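You operate a simulated robot arm through the tools that you are given. There is no shell and no other tool.

You are at the controls of a simulated robot arm. One attempt, no reset.

Task
Switch the pot off and lift both jars out to cool.
Fine: pot lid on to the middle of the worktop, the jars on to the cooling board; the rack stays in, lid back on. Set down upright: jar with the gold band, jar with the green band.

The check looks at the end state, three seconds after you hand in, the way a careful person would. Anything else that was tipped, shoved, dropped, spilled or broken makes it a failure. Lids that push on must go on centred and level and be pressed home; caps that screw on are set level and turned clockwise until they are tight.

Robot
A 6-joint arm with a two-finger gripper, fixed in place. Base frame: the origin is at the foot of the arm, x ahead of it, y to its left, z up. Units: mm, rad, N and s.
With the tool pointing down near the work surface it reaches from about 380 to 860 mm from the base axis. Its first joint turns from -2.897 to 2.897 rad. Payload 2.45 kg.
The tool frame sits at the grasp point between the pads (the TCP): z along the fingers, y along the line on which they close. The tips reach 20 mm beyond it. Largest opening 140 mm; the body of the gripper starts 168 mm behind the TCP.
Orientation is that of the tool frame in the base frame, as a unit quaternion [w, x, y, z]. With the fingers straight down and closing along the base's y, the tool's x points along the base's -x, its y along +y and its z along -z.

Tools
- The arm moves only by the tool jog_arm. Its argument "moves" is a list of rows, each an object (a shift or turn left out is 0, a gripper value left out holds the last) with "travel": the shift along the tool's x, y, z in units of 25 mm (1.0 is 25 mm), a list of three; "dr": the turn, a rotation vector about the tool's x, y, z in units of 5 degrees (1.0 is 5 degrees), a list of three; "hand": the closure, from 0 (fully open) to 1 (shut). In form: [{"travel": [x, y, z], "dr": [rx, ry, rz], "hand": hand}, ...]. A call has 1 to 20 rows; each row shifts and turns the commanded pose from where the row before left it, along the tool's axes as they then stand. A call with a number of a shift or a turn outside -1 to 1 is refused whole. A row lasts 0.2 s, in which the tool goes at most 50 mm and 0.15 rad; a call with a longer step from one row to the next is refused whole, and so is a gripper value outside its range. Where a pose cannot be reached the arm comes as near as it can. A force on the tool above 50 N (or 10 N above the force at the start of the call, whichever is more), or a blocked arm, ends the call early, and 0.2 s more pass. The fingers move at their own pace (about 45 mm/s each) and stop on an object; they squeeze with about 33 N. The grip force told is the motor's: it shows also when the fingers shut on nothing. Time passes only in rows, and 0.2 s behind the last, so rows that do not move let the fingers close. It gives the time, the measured TCP pose, the force on the tool (base axes), the opening and the grip force at its end, in the units of the frame above (readings bear some noise), with the torque about the TCP (base axes, N m) and any sound that the robot's microphone picked up, and new pictures: "show" is both (left out), scene, wrist or none.
- Cameras (640 x 400 px; columns grow to the right, rows downward): "scene" is fixed at [214.4, 645.2, 1637.6]; the picture's right is [-0.91, -0.41, 0.00], its down [-0.23, 0.50, -0.83] and it looks along [0.34, -0.76, -0.55] (base axes); focal length 293 px, centre (320, 200). "wrist" rides on the gripper at [78, 11, -209] in the tool frame; the picture's right is [-0.14, 0.99, 0.00], its down [-0.92, -0.13, -0.37] and it looks along [-0.37, -0.05, 0.93] (tool axes); focal length 280 px, centre (320, 200). There is no depth. A picture from a camera that has moved, and an enlarged one, comes with that camera's place and axes in the base frame and with its lens. The place of the scene camera against the robot may be out by one fixed shift of up to 12 mm in any direction.
- move_column(by): slides the trunk up (or, below 0, down) by that many mm; the arm rides with it, the base frame stays. It gives what a move gives, with no picture.
- close_up(camera, box): a new picture of the part [left, top, right, bottom] of that camera's present view, enlarged. No time passes.
- close_job(): hands the job in; it is judged then, once.

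Places have to be worked out from the pictures, the camera data and where the tool is seen. Open the gripper and draw the arm clear of the work before you hand the job in, unless the task says otherwise.

The tools are called by a JSON object that holds its "fn" and its "kwargs". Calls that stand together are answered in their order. jog_arm: Moves the arm, as the interface text tells. Its arguments: {"type":"object","properties":{"moves":{"type":"array","items":{"type":"object","properties":{"travel":{"type":"array","items":{"type":"number"}},"dr":{"type":"array","items":{"type":"number"}},"hand":{"type":"number"}}}},"show":{"type":"string","enum":["both","scene","wrist","none"]}},"required":["moves"]} The other tools are called the same way: move_column (by) slides the trunk up or down; close_up (camera, box) takes an enlarged picture of a part of a camera's view; close_job () hands the job in.

At the start:

```text
clock: 0.0
tool_pos: [548.7, -148.6, 1461.2]
ee_rot: [0.0, 0.0, 1.0, 0.0]
wrist_force: [-1.0, -0.7, -0.3]
wrist_torque: [0.02, -0.03, -0.05]
opening: 139.9
grip_force: 0.1
trunk travel left (down, up): [-125.0, 105.0]
```

scene: 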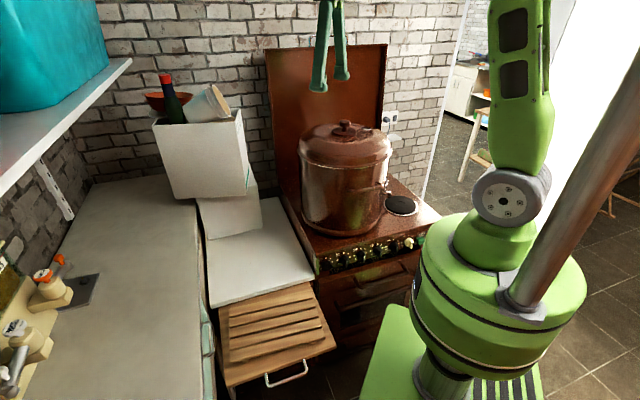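
wrist: 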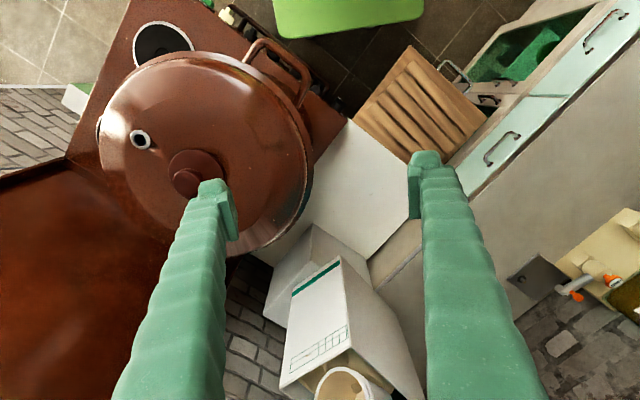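

The pot stands on the stove with its lid on; I see a row of knobs at the stove front, a worktop section with the slatted board beside it. I'll take enlarged views of both cameras to identify the parts.

{"fn": "close_up", "kwargs": {"camera": "scene", "box": [280, 100, 450, 290]}}

{"fn": "close_up", "kwargs": {"camera": "scene", "box": [300, 220, 430, 300]}}

{"fn": "close_up", "kwargs": {"camera": "scene", "box": [180, 170, 350, 390]}}

{"fn": "close_up", "kwargs": {"camera": "wrist", "box": [60, 0, 340, 260]}}

{"fn": "close_up", "kwargs": {"camera": "wrist", "box": [260, 40, 500, 260]}}

```text
2.11 times, centred on (365, 195) of scene
camera zoom: at [214.4, 645.2, 1637.6], right [-0.91, -0.41, 0.0], down [-0.23, 0.5, -0.83], along [0.34, -0.76, -0.55], focal length 617 px, centre (225, 210)
```

zoom: 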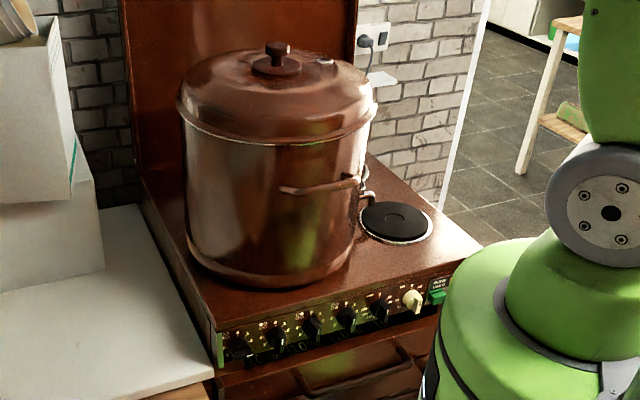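

```text
4.92 times, centred on (365, 260) of scene
camera zoom: at [214.4, 645.2, 1637.6], right [-0.91, -0.41, 0.0], down [-0.23, 0.5, -0.83], along [0.34, -0.76, -0.55], focal length 1442 px, centre (98, -95)
```

zoom: 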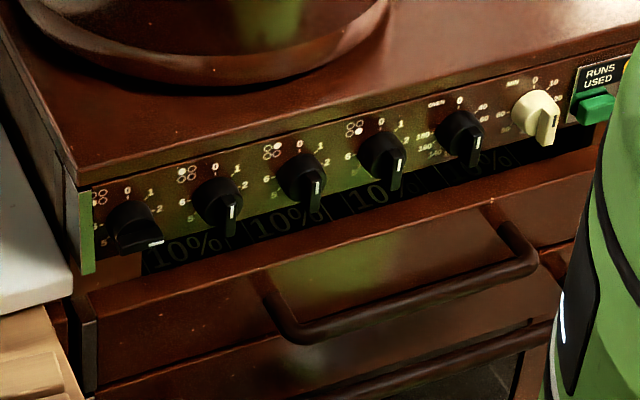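

```text
1.82 times, centred on (265, 280) of scene
camera zoom: at [214.4, 645.2, 1637.6], right [-0.91, -0.41, 0.0], down [-0.23, 0.5, -0.83], along [0.34, -0.76, -0.55], focal length 532 px, centre (420, 54)
```

zoom: 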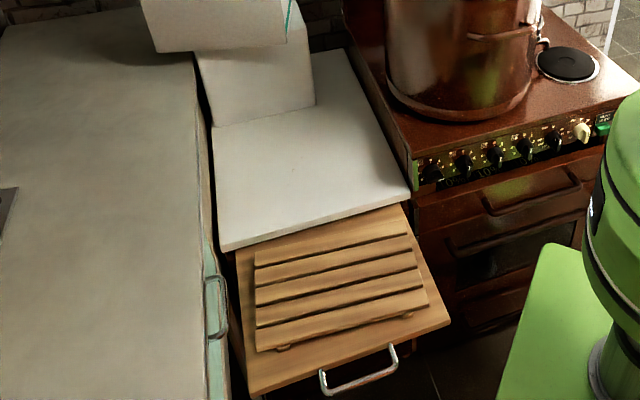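

```text
1.54 times, centred on (200, 130) of wrist
camera zoom: at [470.2, -137.3, 1670.8], right [0.14, 0.99, 0.0], down [0.92, -0.13, 0.37], along [0.37, -0.05, -0.93], focal length 431 px, centre (505, 308)
```

zoom: 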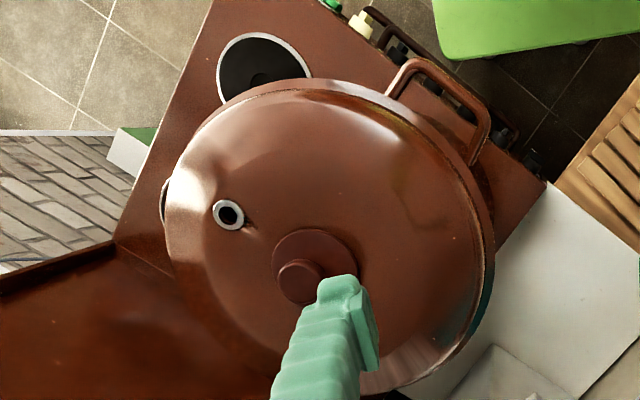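

```text
1.82 times, centred on (380, 150) of wrist
camera zoom: at [470.2, -137.3, 1670.8], right [0.14, 0.99, 0.0], down [0.92, -0.13, 0.37], along [0.37, -0.05, -0.93], focal length 510 px, centre (211, 291)
```

zoom: 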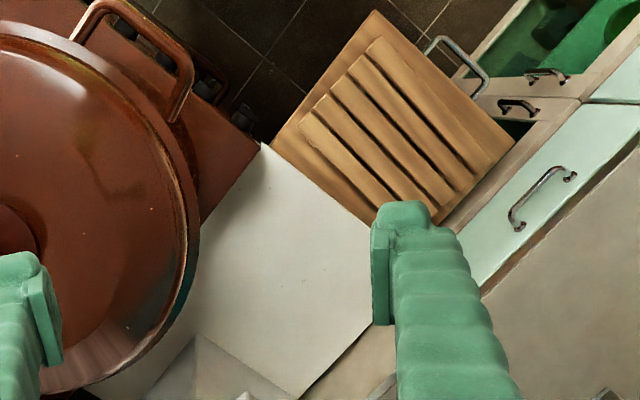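

Lid knob triangulates to roughly (568, -350, 1275). I need to find what switches the pot off, so I enlarge the pot's side and the control row further.

{"fn": "close_up", "kwargs": {"camera": "scene", "box": [360, 160, 410, 220]}}

{"fn": "close_up", "kwargs": {"camera": "scene", "box": [380, 230, 440, 270]}}

{"fn": "close_up", "kwargs": {"camera": "scene", "box": [315, 240, 385, 285]}}

{"fn": "close_up", "kwargs": {"camera": "scene", "box": [370, 90, 430, 150]}}

{"fn": "close_up", "kwargs": {"camera": "wrist", "box": [200, 0, 340, 120]}}

{"fn": "close_up", "kwargs": {"camera": "wrist", "box": [50, 60, 160, 180]}}

```text
6.67 times, centred on (385, 190) of scene
camera zoom: at [214.4, 645.2, 1637.6], right [-0.91, -0.41, 0.0], down [-0.23, 0.5, -0.83], along [0.34, -0.76, -0.55], focal length 1953 px, centre (-113, 267)
```

zoom: 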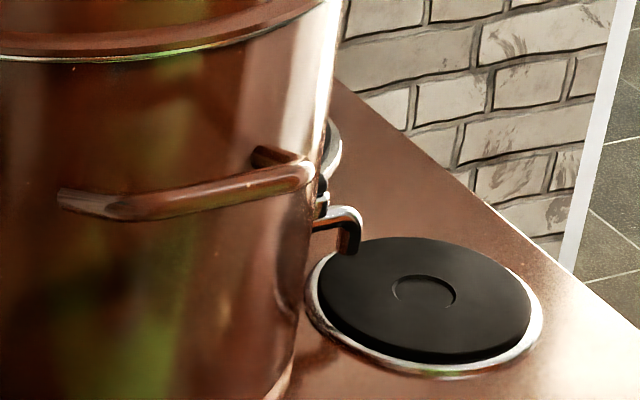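

```text
10.00 times, centred on (410, 250) of scene
camera zoom: at [214.4, 645.2, 1637.6], right [-0.91, -0.41, 0.0], down [-0.23, 0.5, -0.83], along [0.34, -0.76, -0.55], focal length 2929 px, centre (-580, -300)
```

zoom: 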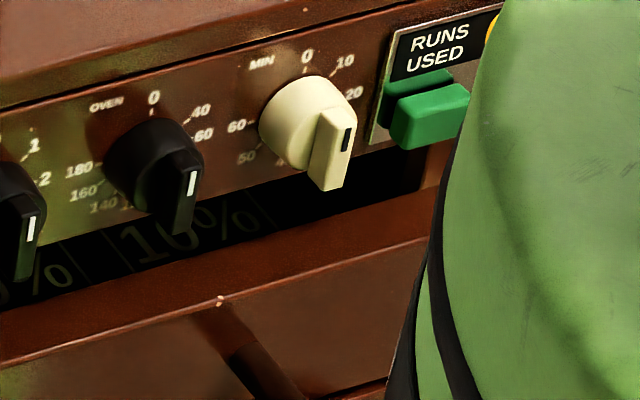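

```text
8.89 times, centred on (350, 262) of scene
camera zoom: at [214.4, 645.2, 1637.6], right [-0.91, -0.41, 0.0], down [-0.23, 0.5, -0.83], along [0.34, -0.76, -0.55], focal length 2604 px, centre (53, -356)
```

zoom: 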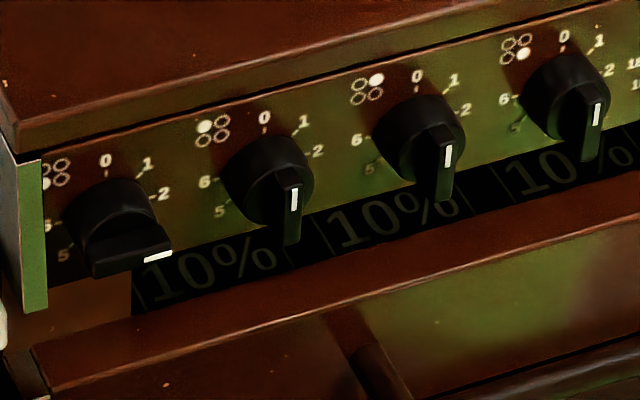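

```text
6.67 times, centred on (400, 120) of scene
camera zoom: at [214.4, 645.2, 1637.6], right [-0.91, -0.41, 0.0], down [-0.23, 0.5, -0.83], along [0.34, -0.76, -0.55], focal length 1953 px, centre (-213, 733)
```

zoom: 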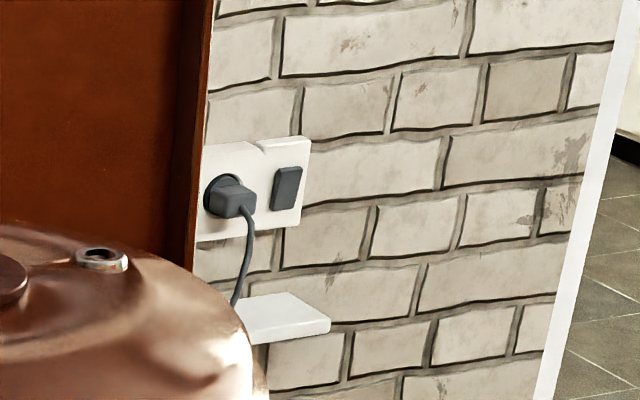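

```text
3.33 times, centred on (270, 60) of wrist
camera zoom: at [470.2, -137.3, 1670.8], right [0.14, 0.99, 0.0], down [0.92, -0.13, 0.37], along [0.37, -0.05, -0.93], focal length 935 px, centre (487, 667)
```

zoom: 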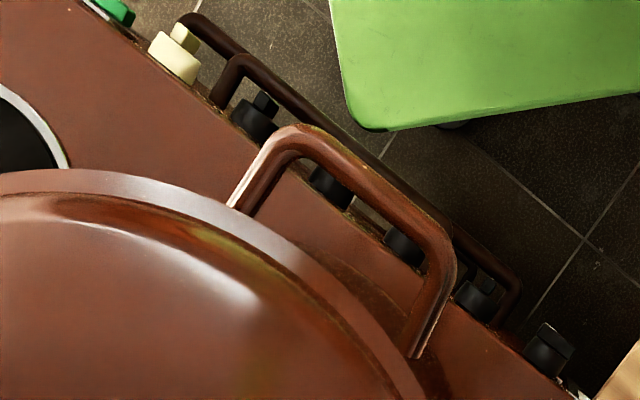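

```text
3.33 times, centred on (105, 120) of wrist
camera zoom: at [470.2, -137.3, 1670.8], right [0.14, 0.99, 0.0], down [0.92, -0.13, 0.37], along [0.37, -0.05, -0.93], focal length 935 px, centre (1037, 467)
```

zoom: 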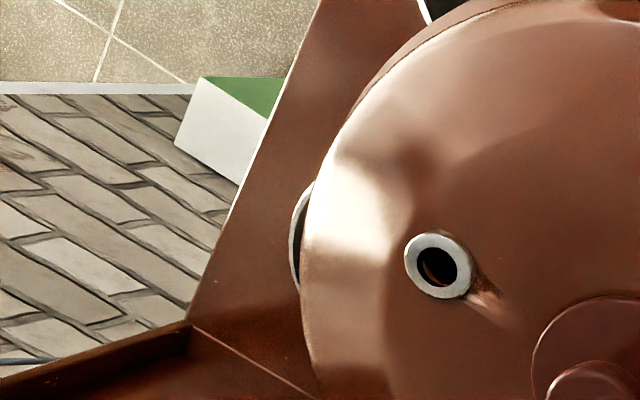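

The five right-hand knobs have their white marks at the top (0), while knob 1 (front-left burner, ~(515,-87,819)) is turned a quarter clockwise; there is also a wall plug with a rocker behind the pot. Before deciding, I move the wrist camera round to the pot's right side to see what the cable and the chrome part are.

{"fn": "jog_arm", "kwargs": {"moves": [{"travel": [0.77, -0.93, 0]}, {"travel": [0.77, -0.93, 0]}, {"travel": [0.77, -0.93, 0]}, {"travel": [0.77, -0.93, 0]}, {"travel": [0.77, -0.93, 0]}, {"travel": [0.77, -0.93, 0]}, {"travel": [0.77, -0.93, 0]}, {"travel": [0.77, -0.93, 0]}, {"travel": [0.77, -0.93, 0]}, {"travel": [0.77, -0.93, 0]}, {"travel": [0.77, -0.93, 0]}, {"travel": [0.77, -0.93, 0]}, {"travel": [0.77, -0.93, 0]}, {"dr": [0, 0, 1]}, {"dr": [0, 0, 1]}, {"dr": [0, 0, 1]}, {"dr": [0, 0, 1]}, {"dr": [0, 0, 1]}, {"dr": [0, 0, 1]}], "show": "both"}}

```text
clock: 4.0
tool_pos: [300.3, -449.4, 1462.0]
ee_rot: [0.0, 0.26, 0.966, 0.0]
wrist_force: [-0.7, 0.0, -0.8]
wrist_torque: [0.03, 0.0, 0.02]
opening: 140.0
grip_force: 0.0
trunk travel left (down, up): [-125.0, 105.0]
camera wrist: at [236.3, -401.1, 1671.0], right [0.62, 0.79, 0.0], down [0.73, -0.57, 0.37], along [0.29, -0.23, -0.93], focal length 280 px, centre (320, 200)
```

scene: 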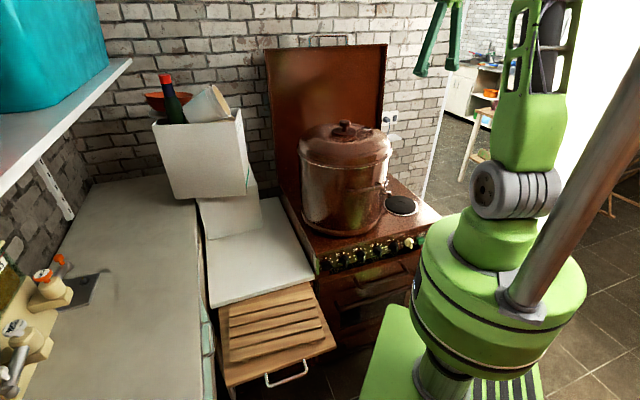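
wrist: 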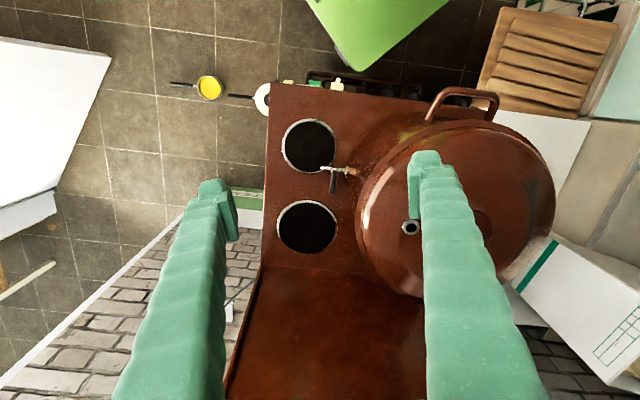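

The chrome part is a drain tap on the pot's side. I enlarge this region to see the controls at the right end of the stove and the cable.

{"fn": "close_up", "kwargs": {"camera": "wrist", "box": [150, 50, 370, 200]}}

{"fn": "close_up", "kwargs": {"camera": "wrist", "box": [260, 120, 440, 260]}}

{"fn": "close_up", "kwargs": {"camera": "wrist", "box": [180, 180, 320, 340]}}

{"fn": "close_up", "kwargs": {"camera": "wrist", "box": [380, 0, 640, 200]}}

{"fn": "close_up", "kwargs": {"camera": "scene", "box": [370, 200, 450, 270]}}

```text
2.67 times, centred on (260, 125) of wrist
camera zoom: at [236.3, -401.1, 1671.0], right [0.62, 0.79, 0.0], down [0.73, -0.57, 0.37], along [0.29, -0.23, -0.93], focal length 748 px, centre (480, 400)
```

zoom: 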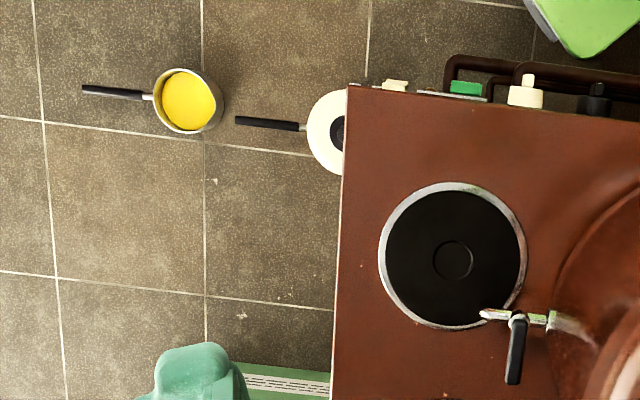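

```text
2.86 times, centred on (350, 190) of wrist
camera zoom: at [236.3, -401.1, 1671.0], right [0.62, 0.79, 0.0], down [0.73, -0.57, 0.37], along [0.29, -0.23, -0.93], focal length 801 px, centre (234, 229)
```

zoom: 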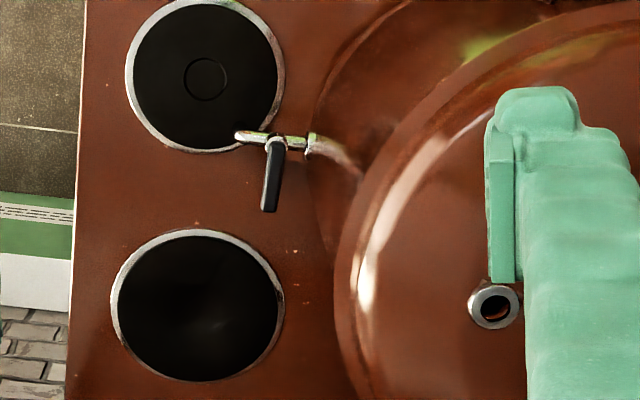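

```text
2.50 times, centred on (250, 260) of wrist
camera zoom: at [236.3, -401.1, 1671.0], right [0.62, 0.79, 0.0], down [0.73, -0.57, 0.37], along [0.29, -0.23, -0.93], focal length 701 px, centre (495, 50)
```

zoom: 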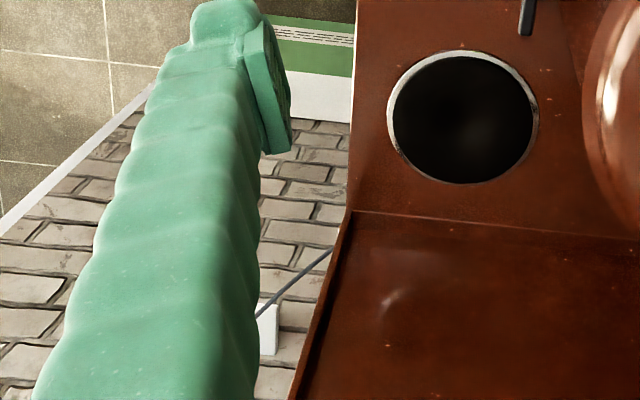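

```text
2.00 times, centred on (510, 100) of wrist
camera zoom: at [236.3, -401.1, 1671.0], right [0.62, 0.79, 0.0], down [0.73, -0.57, 0.37], along [0.29, -0.23, -0.93], focal length 561 px, centre (-60, 400)
```

zoom: 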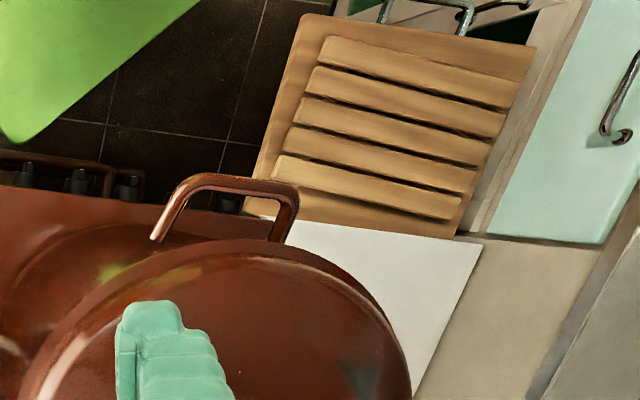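

```text
5.71 times, centred on (410, 235) of scene
camera zoom: at [214.4, 645.2, 1637.6], right [-0.91, -0.41, 0.0], down [-0.23, 0.5, -0.83], along [0.34, -0.76, -0.55], focal length 1674 px, centre (-194, 0)
```

zoom: 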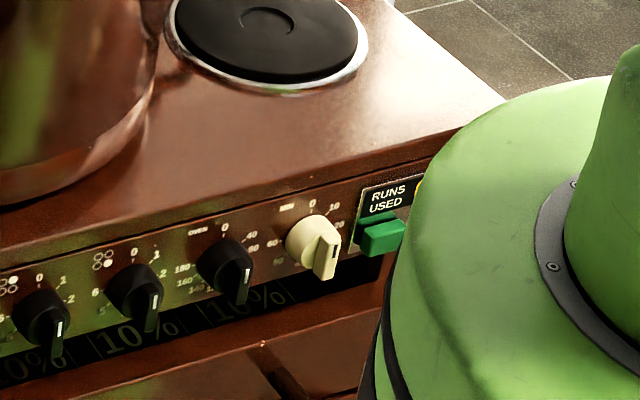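

The cable disappears behind the stove's splashback, and the pot (with drain tap) sits over the left plates; the only control not at 0 is knob 1. I'll move in front of that knob for a close look, first travelling at height.

{"fn": "jog_arm", "kwargs": {"moves": [{"dr": [0, 0, 1]}, {"dr": [0, 0, 1]}, {"dr": [0, 0, 1]}, {"travel": [0.4875, 0.96, 0]}, {"travel": [0.4875, 0.96, 0]}, {"travel": [0.4875, 0.96, 0]}, {"travel": [0.4875, 0.96, 0]}, {"travel": [0.4875, 0.96, 0]}, {"travel": [0.4875, 0.96, 0]}, {"travel": [0.4875, 0.96, 0]}, {"travel": [0.4875, 0.96, 0]}, {"travel": [0.4875, 0.96, 0]}, {"travel": [0.4875, 0.96, 0]}, {"travel": [0.4875, 0.96, 0]}, {"travel": [0.4875, 0.96, 0]}, {"travel": [0.4875, 0.96, 0]}, {"travel": [0.4875, 0.96, 0]}, {"travel": [0.4875, 0.96, 0]}, {"travel": [0.4875, 0.96, 0]}, {"travel": [0.4875, 0.96, 0]}], "show": "wrist"}}

```text
clock: 8.2
tool_pos: [444.1, -14.8, 1462.2]
ee_rot: [0.0, 0.383, 0.924, 0.0]
wrist_force: [0.4, -0.3, -0.3]
wrist_torque: [0.0, -0.01, -0.02]
opening: 140.0
grip_force: 0.1
trunk travel left (down, up): [-125.0, 105.0]
camera wrist: at [394.7, 48.4, 1670.6], right [0.8, 0.6, 0.0], down [0.56, -0.74, 0.37], along [0.22, -0.29, -0.93], focal length 280 px, centre (320, 200)
```

wrist: 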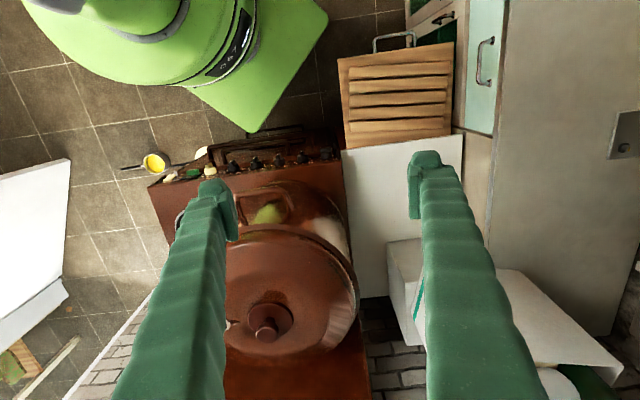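

The view shows the stove front, worktop and pull-out with the slatted board. I now descend in front of knob 1.

{"fn": "jog_arm", "kwargs": {"moves": [{"travel": [0, 0, 1]}, {"travel": [0, 0, 1]}, {"travel": [0, 0, 1]}, {"travel": [0, 0, 1]}, {"travel": [0, 0, 1]}, {"travel": [0, 0, 1]}, {"travel": [0, 0, 1]}, {"travel": [0, 0, 1]}, {"travel": [0, 0, 1]}, {"travel": [0, 0, 1]}, {"travel": [0, 0, 1]}, {"travel": [0, 0, 1]}, {"travel": [0, 0, 1]}, {"travel": [0, 0, 1]}, {"travel": [0, 0, 1]}, {"travel": [0, 0, 1]}], "show": "both"}}

```text
clock: 11.6
tool_pos: [441.6, -12.4, 1062.0]
ee_rot: [0.0, 0.383, 0.924, 0.0]
wrist_force: [-0.2, -0.5, 0.6]
wrist_torque: [-0.01, 0.01, 0.0]
opening: 140.0
grip_force: 0.0
trunk travel left (down, up): [-125.0, 105.0]
camera wrist: at [393.0, 49.3, 1270.5], right [0.8, 0.6, 0.0], down [0.56, -0.74, 0.37], along [0.22, -0.29, -0.93], focal length 280 px, centre (320, 200)
```

scene: 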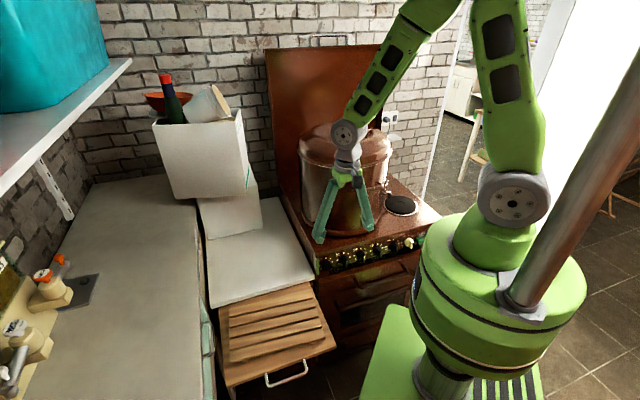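
wrist: 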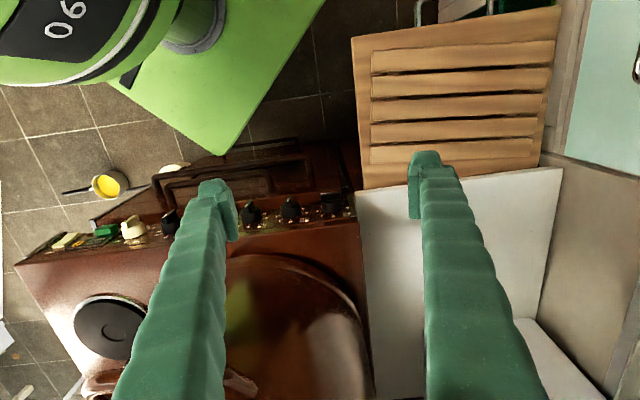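

The knob 1 location is confirmed near (518,-85,819). I go lower and tilt the hand so the camera looks at the control panel from the front.

{"fn": "jog_arm", "kwargs": {"moves": [{"travel": [0, 0, 1]}, {"travel": [0, 0, 1]}, {"travel": [0, 0, 1]}, {"travel": [0, 0, 1]}, {"travel": [0, 0, 1]}, {"dr": [0, -1, 0]}, {"dr": [0, -1, 0]}, {"dr": [0, -1, 0]}, {"dr": [0, -1, 0]}, {"dr": [0, -1, 0]}, {"dr": [0, -1, 0]}], "show": "both"}}

```text
clock: 14.0
tool_pos: [435.5, -25.3, 958.8]
ee_rot: [0.171, 0.373, 0.906, -0.104]
wrist_force: [-0.2, -0.4, -0.2]
wrist_torque: [-0.03, -0.02, 0.04]
opening: 139.9
grip_force: 0.1
out of reach, approached as far as the arm can: row 7, 8, 9, 11
trunk travel left (down, up): [-125.0, 105.0]
camera wrist: at [340.8, 97.1, 1120.3], right [0.8, 0.61, -0.01], down [0.43, -0.56, 0.7], along [0.42, -0.56, -0.71], focal length 280 px, centre (320, 200)
```

scene: 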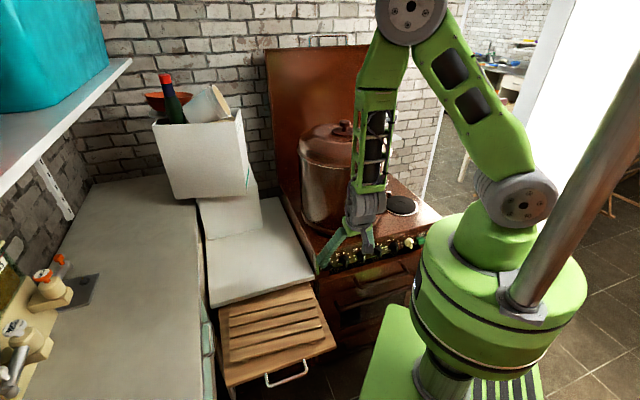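
wrist: 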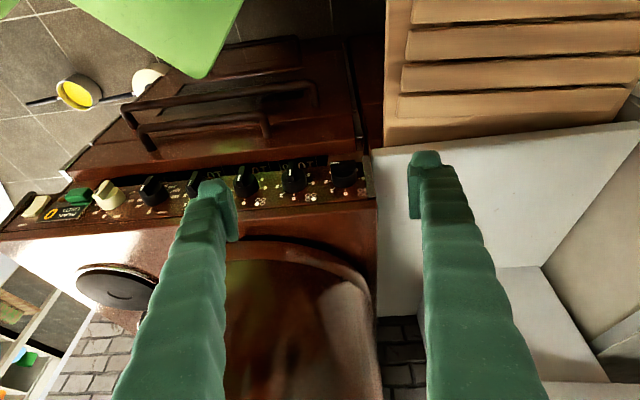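

The arm can't fold far enough at this trunk height (rows reported out of reach), so I lower the trunk; the hand at (435,-25,959) has ~100 mm to the panel and stays well above the pull-out (≈735).

{"fn": "move_column", "kwargs": {"by": -100}}

{"fn": "jog_arm", "kwargs": {"moves": [{"travel": [0, 0, 0]}], "show": "both"}}

```text
clock: 15.3
tool_pos: [435.6, -27.4, 858.5]
ee_rot: [0.171, 0.373, 0.906, -0.104]
wrist_force: [-0.4, 0.1, -0.3]
wrist_torque: [0.02, -0.03, 0.02]
opening: 139.9
grip_force: 0.1
trunk travel left (down, up): [-25.0, 205.0]
```

```text
clock: 15.7
tool_pos: [436.6, -27.0, 858.7]
ee_rot: [0.171, 0.373, 0.906, -0.104]
wrist_force: [-0.6, -0.6, 0.0]
wrist_torque: [0.0, 0.02, 0.01]
opening: 139.9
grip_force: 0.1
trunk travel left (down, up): [-25.0, 205.0]
camera wrist: at [342.0, 96.9, 1020.0], right [0.8, 0.61, -0.01], down [0.43, -0.56, 0.7], along [0.42, -0.56, -0.71], focal length 280 px, centre (320, 200)
```

scene: 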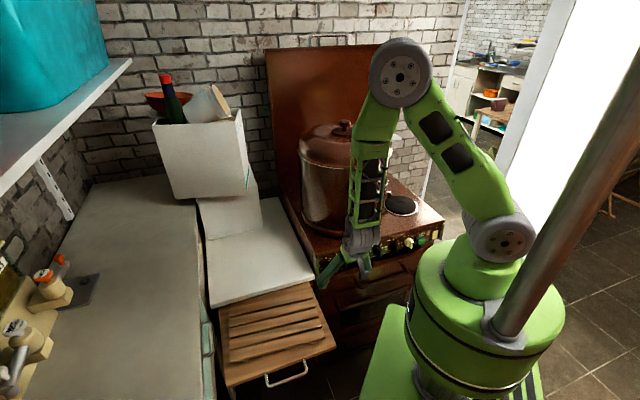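
wrist: 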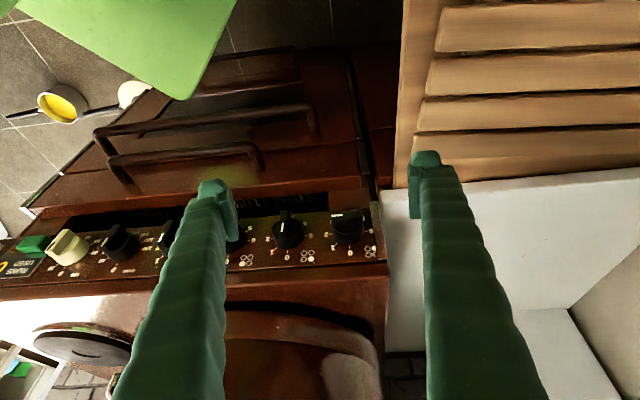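

{"fn": "close_up", "kwargs": {"camera": "wrist", "box": [220, 180, 400, 290]}}

{"fn": "close_up", "kwargs": {"camera": "wrist", "box": [300, 190, 390, 270]}}

{"fn": "close_up", "kwargs": {"camera": "scene", "box": [300, 230, 400, 300]}}

```text
3.56 times, centred on (310, 235) of wrist
camera zoom: at [342.0, 96.9, 1020.0], right [0.8, 0.61, -0.01], down [0.43, -0.56, 0.7], along [0.42, -0.56, -0.71], focal length 997 px, centre (356, 76)
```

zoom: 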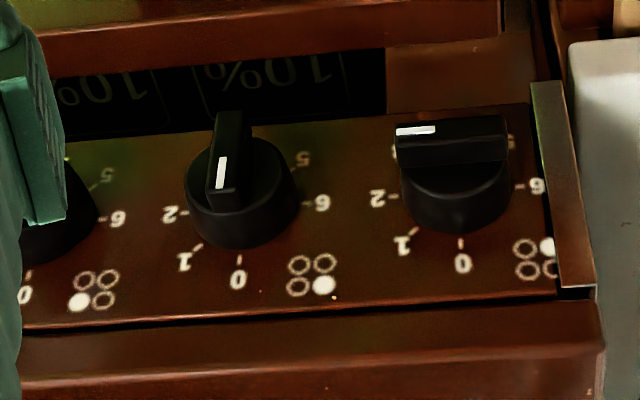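

```text
5.00 times, centred on (345, 230) of wrist
camera zoom: at [342.0, 96.9, 1020.0], right [0.8, 0.61, -0.01], down [0.43, -0.56, 0.7], along [0.42, -0.56, -0.71], focal length 1402 px, centre (195, 50)
```

zoom: 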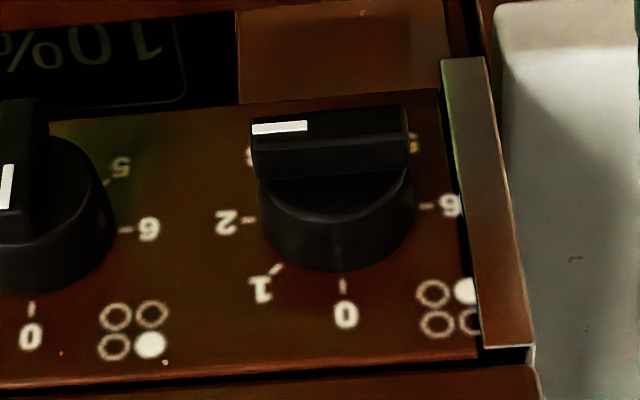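

```text
5.71 times, centred on (350, 265) of scene
camera zoom: at [214.4, 645.2, 1637.6], right [-0.91, -0.41, 0.0], down [-0.23, 0.5, -0.83], along [0.34, -0.76, -0.55], focal length 1674 px, centre (149, -171)
```

zoom: 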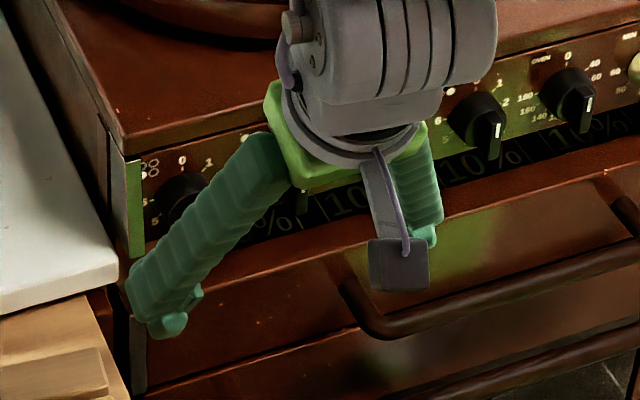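

Knob 1 is confirmed: front-left burner, bar horizontal with its mark at "2" (90° clockwise of 0); I place its axis at u'=(x+y)/√2≈308, z≈802, bar face ~(518,-82). Grasping it needs a horizontal hand, which needs the wrist far below the shoulder, so I raise the trunk and half-close the hand.

{"fn": "move_column", "kwargs": {"by": 180}}

{"fn": "jog_arm", "kwargs": {"moves": [{"travel": [0, 0, 1], "hand": 0.6}, {"travel": [0, 0, 1]}, {"travel": [0, 0, 1]}, {"travel": [0, 0, 1]}, {"travel": [0, 0, 1]}, {"travel": [0, 0, 1]}], "show": "scene"}}

```text
clock: 17.7
tool_pos: [436.7, -26.2, 1038.6]
ee_rot: [0.171, 0.373, 0.906, -0.104]
wrist_force: [0.2, -0.1, -0.1]
wrist_torque: [0.02, -0.03, -0.02]
opening: 140.0
grip_force: 0.0
trunk travel left (down, up): [-205.0, 25.0]
```

```text
clock: 19.1
tool_pos: [520.6, -66.8, 943.5]
ee_rot: [0.167, 0.372, 0.907, -0.108]
wrist_force: [0.6, -0.5, -0.9]
wrist_torque: [-0.03, 0.03, 0.06]
opening: 56.2
grip_force: 0.1
out of reach, approached as far as the arm can: row 1, 2, 3, 4, 5, 6
trunk travel left (down, up): [-205.0, 25.0]
```

scene: 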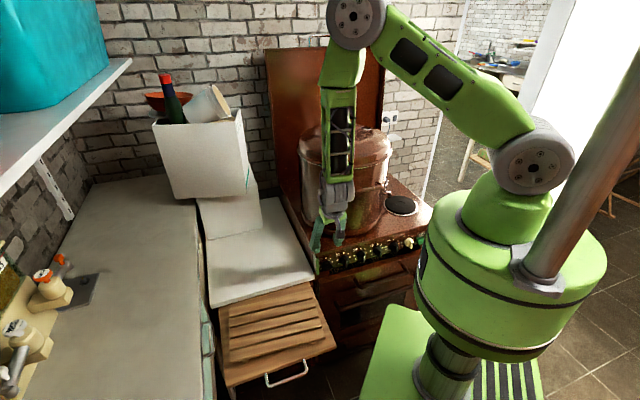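

All rows were out of reach: the wrist can't pitch forward past the forearm, so a horizontal grasp isn't available. I'll use a tool-down approach instead (push the bar's end down with a fingertip, then squeeze it upright), so first I back off upward and level the tool again.

{"fn": "jog_arm", "kwargs": {"moves": [{"travel": [0, 0, -1]}, {"travel": [0, 0, -1]}, {"travel": [0, 0, -1]}, {"travel": [0, 0, -1]}, {"travel": [0, 0, -1]}, {"travel": [0, 0, -1]}], "show": "none"}}

```text
clock: 20.5
tool_pos: [485.4, -20.7, 1081.9]
ee_rot: [0.171, 0.373, 0.906, -0.104]
wrist_force: [-0.2, -0.6, 0.2]
wrist_torque: [0.01, -0.01, 0.0]
opening: 56.0
grip_force: 0.0
trunk travel left (down, up): [-205.0, 25.0]
```

That worked: the commanded pose follows the reached one. Now I level the tool and go to a spot above and in front of knob 1's left end (x≈540, y≈-45), stopping at z=900 to check the view.

{"fn": "jog_arm", "kwargs": {"moves": [{"dr": [-0.142, 0.912, 0.01], "hand": 0.714}, {"dr": [-0.142, 0.912, 0.01]}, {"dr": [-0.142, 0.912, 0.01]}, {"dr": [-0.142, 0.912, 0.01]}, {"dr": [-0.142, 0.912, 0.01]}, {"travel": [-0.276, 0.106, 0.91]}, {"travel": [-0.276, 0.106, 0.91]}, {"travel": [-0.276, 0.106, 0.91]}, {"travel": [-0.276, 0.106, 0.91]}, {"travel": [-0.276, 0.106, 0.91]}, {"travel": [-0.276, 0.106, 0.91]}, {"travel": [-0.276, 0.106, 0.91]}, {"travel": [-0.276, 0.106, 0.91]}], "show": "both"}}

```text
clock: 23.3
tool_pos: [540.0, -44.6, 897.8]
ee_rot: [0.0, 0.383, 0.924, -0.001]
wrist_force: [0.2, 0.3, 0.6]
wrist_torque: [0.03, 0.01, 0.03]
opening: 39.9
grip_force: 0.0
trunk travel left (down, up): [-205.0, 25.0]
camera wrist: at [490.6, 17.7, 1106.3], right [0.8, 0.6, 0.0], down [0.56, -0.74, 0.37], along [0.22, -0.29, -0.93], focal length 280 px, centre (320, 200)
```

scene: 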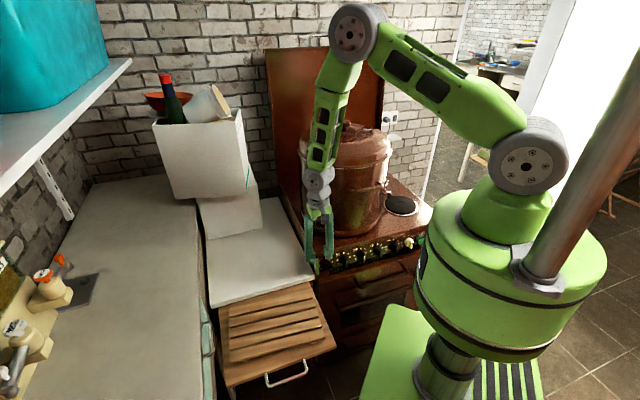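
wrist: 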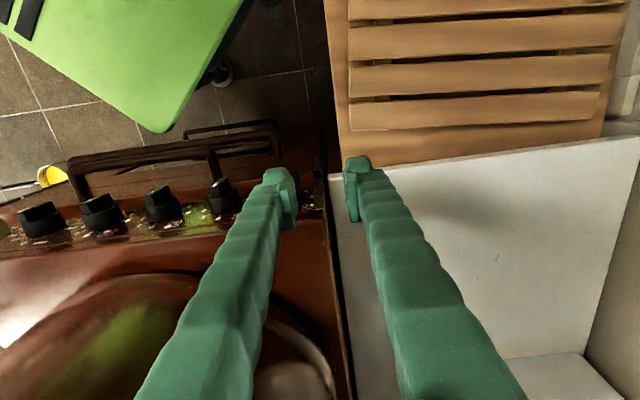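

{"fn": "close_up", "kwargs": {"camera": "wrist", "box": [180, 140, 380, 260]}}

{"fn": "close_up", "kwargs": {"camera": "scene", "box": [295, 210, 365, 290]}}

```text
3.20 times, centred on (280, 200) of wrist
camera zoom: at [490.6, 17.7, 1106.3], right [0.8, 0.6, 0.0], down [0.56, -0.74, 0.37], along [0.22, -0.29, -0.93], focal length 897 px, centre (448, 200)
```

zoom: 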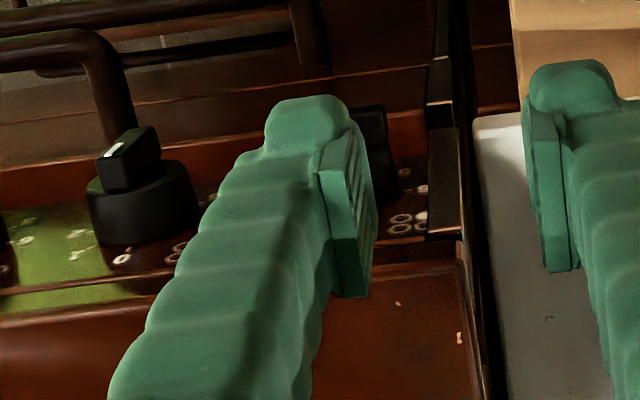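

```text
5.00 times, centred on (330, 250) of scene
camera zoom: at [214.4, 645.2, 1637.6], right [-0.91, -0.41, 0.0], down [-0.23, 0.5, -0.83], along [0.34, -0.76, -0.55], focal length 1464 px, centre (270, -50)
```

zoom: 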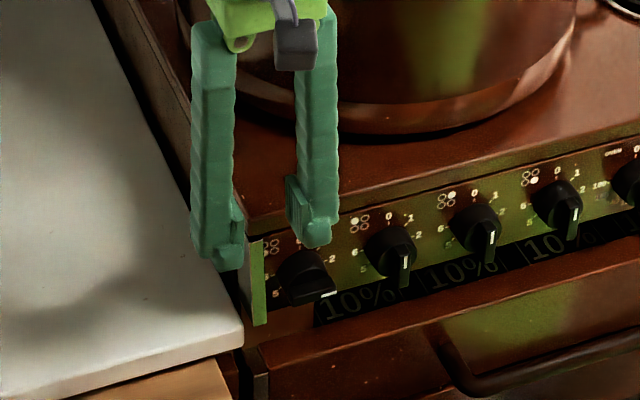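

The view agrees: knob 1's bar spans u' 289–325 with its face at v≈420, and my right-hand fingertip (u' 316–330) is above its left end. I lower onto it, slowly over the last 35 mm.

{"fn": "jog_arm", "kwargs": {"moves": [{"travel": [0.06, 0, 0.9]}, {"travel": [0.06, 0, 0.9]}, {"travel": [0, 0, 0.8]}, {"travel": [0, 0, 0.2]}, {"travel": [0, 0, 0.2]}, {"travel": [0, 0, 0.2]}, {"travel": [0, 0, 0.2]}], "show": "both"}}

```text
clock: 25.1
tool_pos: [538.8, -39.9, 816.6]
ee_rot: [0.002, 0.382, 0.924, 0.0]
wrist_force: [-3.7, 11.6, 25.2]
wrist_torque: [-0.79, 0.67, -0.36]
opening: 37.9
grip_force: 0.1
trunk travel left (down, up): [-205.0, 25.0]
stopped in row 7: the force on the tool passed its limit at 53 N (the readings are from after the stop); the commanded pose is now the measured one
camera wrist: at [488.9, 23.2, 1025.7], right [0.8, 0.6, 0.0], down [0.56, -0.74, 0.37], along [0.23, -0.29, -0.93], focal length 280 px, centre (320, 200)
```

scene: 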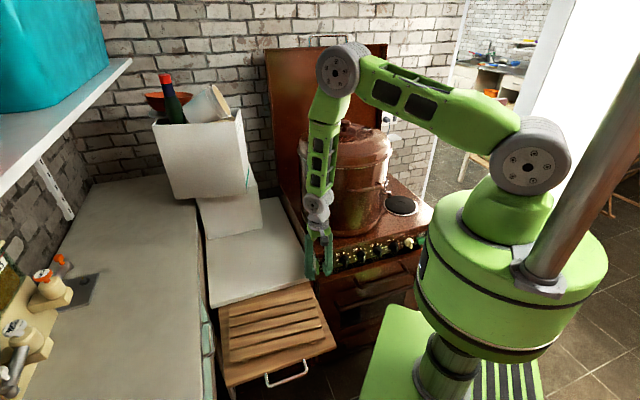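
wrist: 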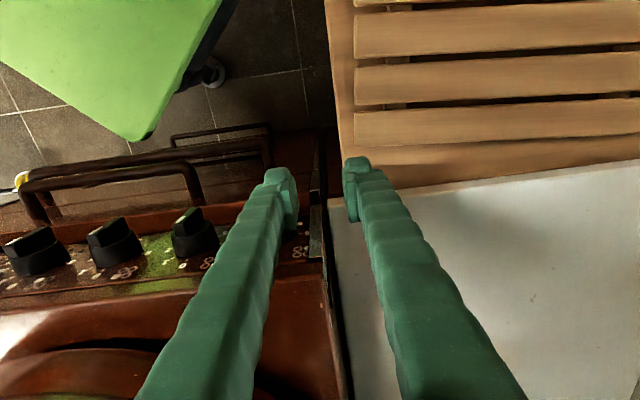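

{"fn": "close_up", "kwargs": {"camera": "scene", "box": [295, 220, 365, 290]}}

{"fn": "close_up", "kwargs": {"camera": "wrist", "box": [220, 140, 360, 270]}}

```text
5.71 times, centred on (330, 255) of scene
camera zoom: at [214.4, 645.2, 1637.6], right [-0.91, -0.41, 0.0], down [-0.23, 0.5, -0.83], along [0.34, -0.76, -0.55], focal length 1674 px, centre (263, -114)
```

zoom: 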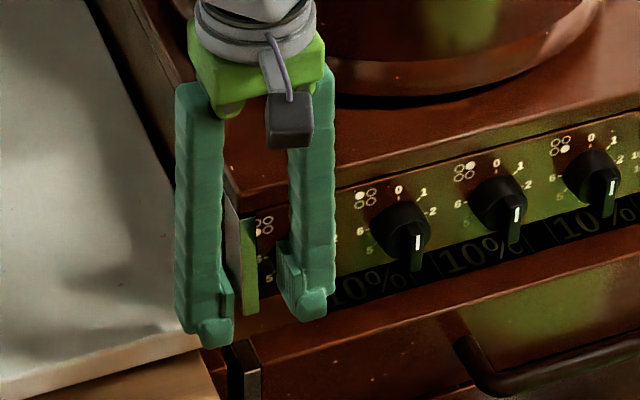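

```text
3.08 times, centred on (290, 205) of wrist
camera zoom: at [488.9, 23.2, 1025.7], right [0.8, 0.6, 0.0], down [0.56, -0.74, 0.37], along [0.23, -0.29, -0.93], focal length 863 px, centre (412, 185)
```

zoom: 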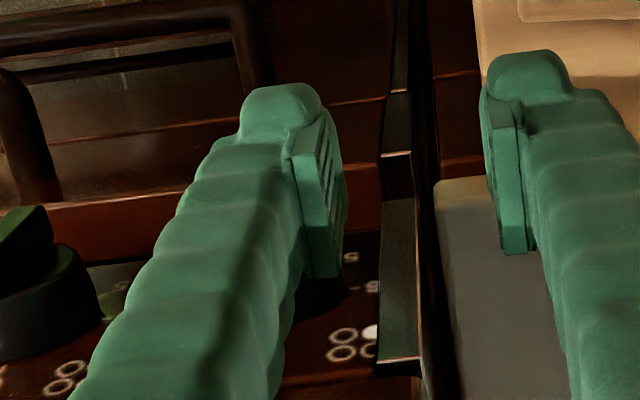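

The knob is hidden by the finger; I lift away to see how far it turned.

{"fn": "jog_arm", "kwargs": {"moves": [{"travel": [0, 0, -0.4]}, {"travel": [0, 0, -1]}, {"travel": [0, 0, -1]}, {"travel": [0.6, 0, -1]}], "show": "none"}}

{"fn": "close_up", "kwargs": {"camera": "scene", "box": [295, 220, 365, 290]}}

{"fn": "close_up", "kwargs": {"camera": "wrist", "box": [180, 140, 380, 260]}}

```text
clock: 26.1
tool_pos: [527.1, -30.1, 898.8]
ee_rot: [0.0, 0.383, 0.924, 0.0]
wrist_force: [-0.4, 0.4, 0.6]
wrist_torque: [0.0, 0.0, -0.04]
opening: 40.0
grip_force: 0.1
trunk travel left (down, up): [-205.0, 25.0]
```

```text
5.71 times, centred on (330, 255) of scene
camera zoom: at [214.4, 645.2, 1637.6], right [-0.91, -0.41, 0.0], down [-0.23, 0.5, -0.83], along [0.34, -0.76, -0.55], focal length 1674 px, centre (263, -114)
```

zoom: 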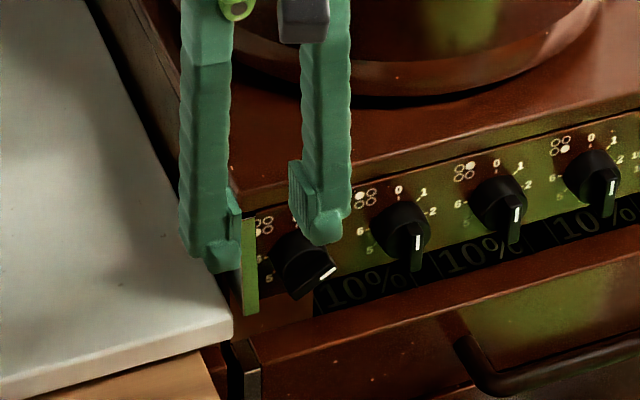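

```text
3.20 times, centred on (280, 200) of wrist
camera zoom: at [477.9, 32.4, 1108.4], right [0.8, 0.6, 0.0], down [0.56, -0.74, 0.37], along [0.22, -0.29, -0.93], focal length 897 px, centre (448, 200)
```

zoom: 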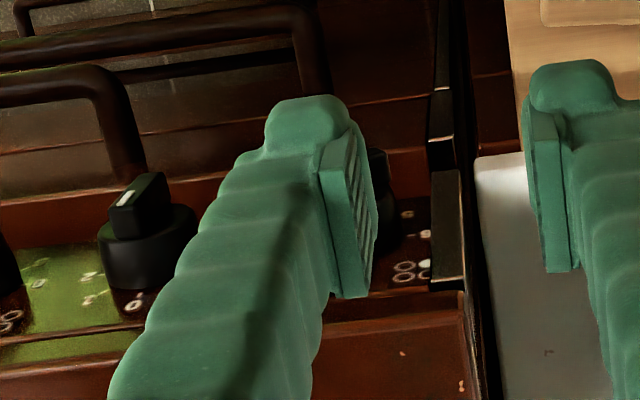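

Pushing works: the knob has turned about 30° toward 0. I repeat a bit nearer the middle of the bar and more slowly.

{"fn": "jog_arm", "kwargs": {"moves": [{"travel": [-0.34, -0.08, 1]}, {"travel": [-0.34, -0.076, 1]}, {"travel": [0, 0, 1]}, {"travel": [0, 0, 0.08]}, {"travel": [0, 0, 0.08]}, {"travel": [0, 0, 0.08]}, {"travel": [0, 0, 0.08]}, {"travel": [0, 0, 0.08]}, {"travel": [0, 0, 0.08]}, {"travel": [0, 0, 0.08]}, {"travel": [0, 0, 0.08]}, {"travel": [0, 0, 0.08]}, {"travel": [0, 0, 0.08]}, {"travel": [0, 0, 0.08]}, {"travel": [0, 0, 0.08]}], "show": "none"}}

```text
clock: 26.9
tool_pos: [538.3, -45.7, 833.4]
ee_rot: [0.0, 0.382, 0.924, 0.0]
wrist_force: [-4.0, 6.4, 12.5]
wrist_torque: [-0.33, 0.35, -0.17]
opening: 39.4
grip_force: 0.1
trunk travel left (down, up): [-205.0, 25.0]
stopped in row 4: the force on the tool passed its limit at 77 N (the readings are from after the stop); the commanded pose is now the measured one
```

It struck at tip height ≈813, which is the round knob body rather than the bar, so I'm about 6 mm too close to the panel. I back up, move outward and push again slowly.

{"fn": "jog_arm", "kwargs": {"moves": [{"travel": [0, 0, -0.3]}, {"travel": [0.28, 0, 0]}, {"travel": [0, 0, 0.3]}, {"travel": [0, 0, 0.2]}, {"travel": [0, 0, 0.08]}, {"travel": [0, 0, 0.08]}, {"travel": [0, 0, 0.08]}, {"travel": [0, 0, 0.08]}, {"travel": [0, 0, 0.08]}, {"travel": [0, 0, 0.08]}, {"travel": [0, 0, 0.08]}, {"travel": [0, 0, 0.08]}, {"travel": [0, 0, 0.08]}, {"travel": [0, 0, 0.08]}, {"travel": [0, 0, 0.08]}, {"travel": [0, 0, 0.08]}], "show": "none"}}

```text
clock: 29.3
tool_pos: [538.2, -40.1, 818.6]
ee_rot: [0.003, 0.381, 0.924, 0.001]
wrist_force: [-1.2, 11.7, 19.9]
wrist_torque: [-0.51, 0.5, -0.18]
opening: 35.9
grip_force: 0.0
trunk travel left (down, up): [-205.0, 25.0]
stopped in row 11: the force on the tool passed its limit at 57 N (the readings are from after the stop); the commanded pose is now the measured one
```

{"fn": "jog_arm", "kwargs": {"moves": [{"travel": [0.2, 0, -0.6]}, {"travel": [0.4, 0, -1]}, {"travel": [0.6, 0, -1]}], "show": "none"}}

{"fn": "close_up", "kwargs": {"camera": "scene", "box": [300, 230, 350, 290]}}

{"fn": "close_up", "kwargs": {"camera": "wrist", "box": [180, 140, 380, 260]}}

```text
clock: 30.1
tool_pos: [514.9, -20.4, 883.4]
ee_rot: [0.004, 0.382, 0.924, 0.001]
wrist_force: [-0.7, 0.2, -0.2]
wrist_torque: [-0.03, 0.0, -0.01]
opening: 40.1
grip_force: 0.0
trunk travel left (down, up): [-205.0, 25.0]
```

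```text
6.67 times, centred on (325, 260) of scene
camera zoom: at [214.4, 645.2, 1637.6], right [-0.91, -0.41, 0.0], down [-0.23, 0.5, -0.83], along [0.34, -0.76, -0.55], focal length 1953 px, centre (287, -200)
```

zoom: 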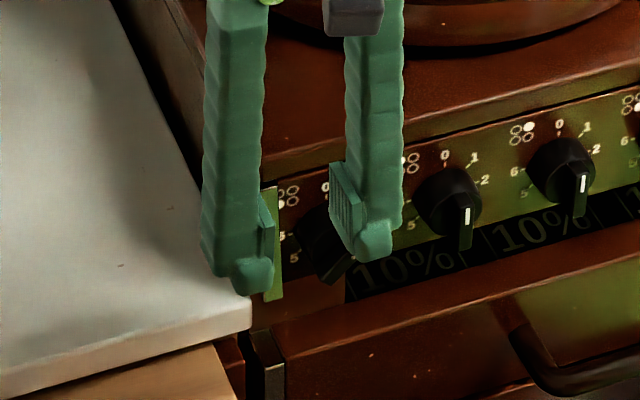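

```text
3.20 times, centred on (280, 200) of wrist
camera zoom: at [464.6, 42.6, 1091.6], right [0.8, 0.61, 0.01], down [0.56, -0.74, 0.37], along [0.23, -0.29, -0.93], focal length 897 px, centre (448, 200)
```

zoom: 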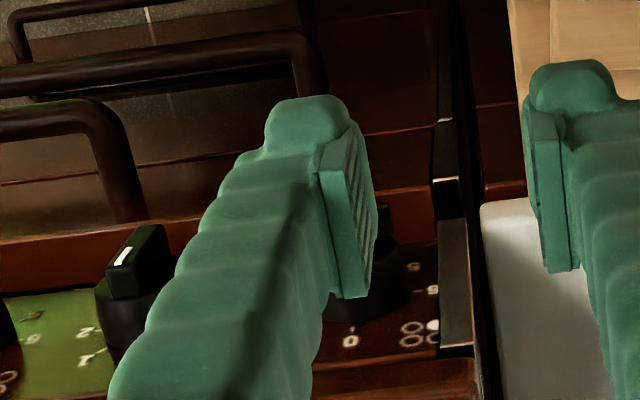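

{"fn": "jog_arm", "kwargs": {"moves": [{"travel": [0, 0.6, -1]}, {"travel": [0, 0.8, -1]}, {"travel": [0, 0.8, -0.5]}], "show": "none"}}

{"fn": "close_up", "kwargs": {"camera": "scene", "box": [300, 230, 350, 290]}}

{"fn": "close_up", "kwargs": {"camera": "wrist", "box": [150, 120, 350, 260]}}

```text
clock: 30.9
tool_pos: [557.5, 19.2, 943.5]
ee_rot: [0.004, 0.382, 0.924, 0.001]
wrist_force: [0.3, 0.2, -0.3]
wrist_torque: [-0.02, 0.05, 0.01]
opening: 40.5
grip_force: 0.0
trunk travel left (down, up): [-205.0, 25.0]
```

```text
6.67 times, centred on (325, 260) of scene
camera zoom: at [214.4, 645.2, 1637.6], right [-0.91, -0.41, 0.0], down [-0.23, 0.5, -0.83], along [0.34, -0.76, -0.55], focal length 1953 px, centre (287, -200)
```

zoom: 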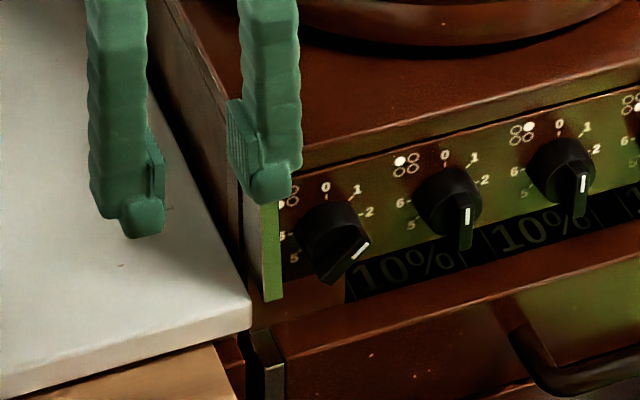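

```text
2.86 times, centred on (250, 190) of wrist
camera zoom: at [505.5, 81.4, 1152.5], right [0.8, 0.61, 0.01], down [0.56, -0.74, 0.37], along [0.23, -0.29, -0.93], focal length 801 px, centre (520, 229)
```

zoom: 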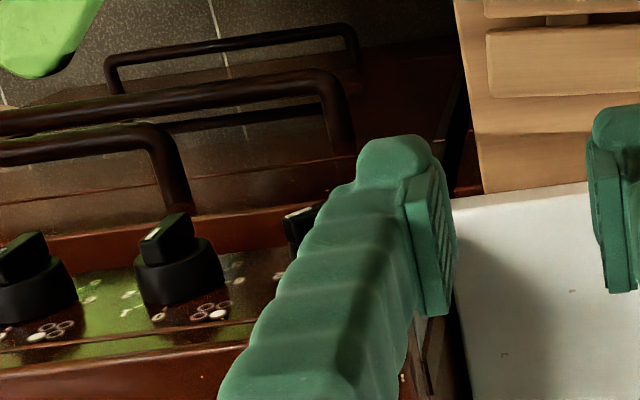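

The pointer is now at about "1" (≈45° left). From the contacts I refine the knob axis to z≈806 and bar face v≈417. I'll shut the hand for a stiffer pusher and press the bar's left end diagonally down-right.

{"fn": "jog_arm", "kwargs": {"moves": [{"travel": [-0.25, -0.74, 0.985], "hand": 1}, {"travel": [-0.25, -0.74, 0.985]}, {"travel": [-0.25, -0.74, 0.985]}, {"travel": [-0.25, -0.74, 0.985]}, {"travel": [0, 0, 0.5]}, {"travel": [0, 0, 0.5]}, {"travel": [0, -0.037, 0.06]}, {"travel": [0, -0.037, 0.06]}, {"travel": [0, -0.037, 0.06]}, {"travel": [0, -0.037, 0.06]}, {"travel": [0, -0.037, 0.06]}, {"travel": [0, -0.037, 0.06]}, {"travel": [0, -0.037, 0.06]}, {"travel": [0, -0.037, 0.06]}, {"travel": [0, -0.037, 0.06]}, {"travel": [0, -0.037, 0.06]}, {"travel": [0, -0.037, 0.06]}, {"travel": [0, -0.037, 0.06]}], "show": "scene"}}

```text
clock: 33.0
tool_pos: [521.2, -52.2, 818.7]
ee_rot: [0.007, 0.381, 0.925, 0.002]
wrist_force: [-1.5, 11.9, 21.9]
wrist_torque: [-0.37, 0.19, -0.1]
opening: 0.0
grip_force: 29.0
trunk travel left (down, up): [-205.0, 25.0]
stopped in row 10: the force on the tool passed its limit at 55 N (the readings are from after the stop); the commanded pose is now the measured one
```

scene: 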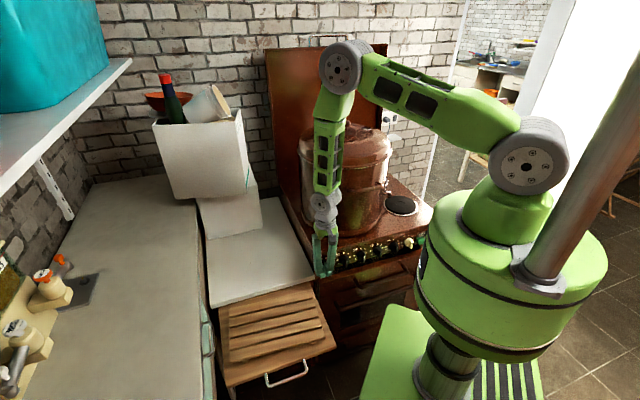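

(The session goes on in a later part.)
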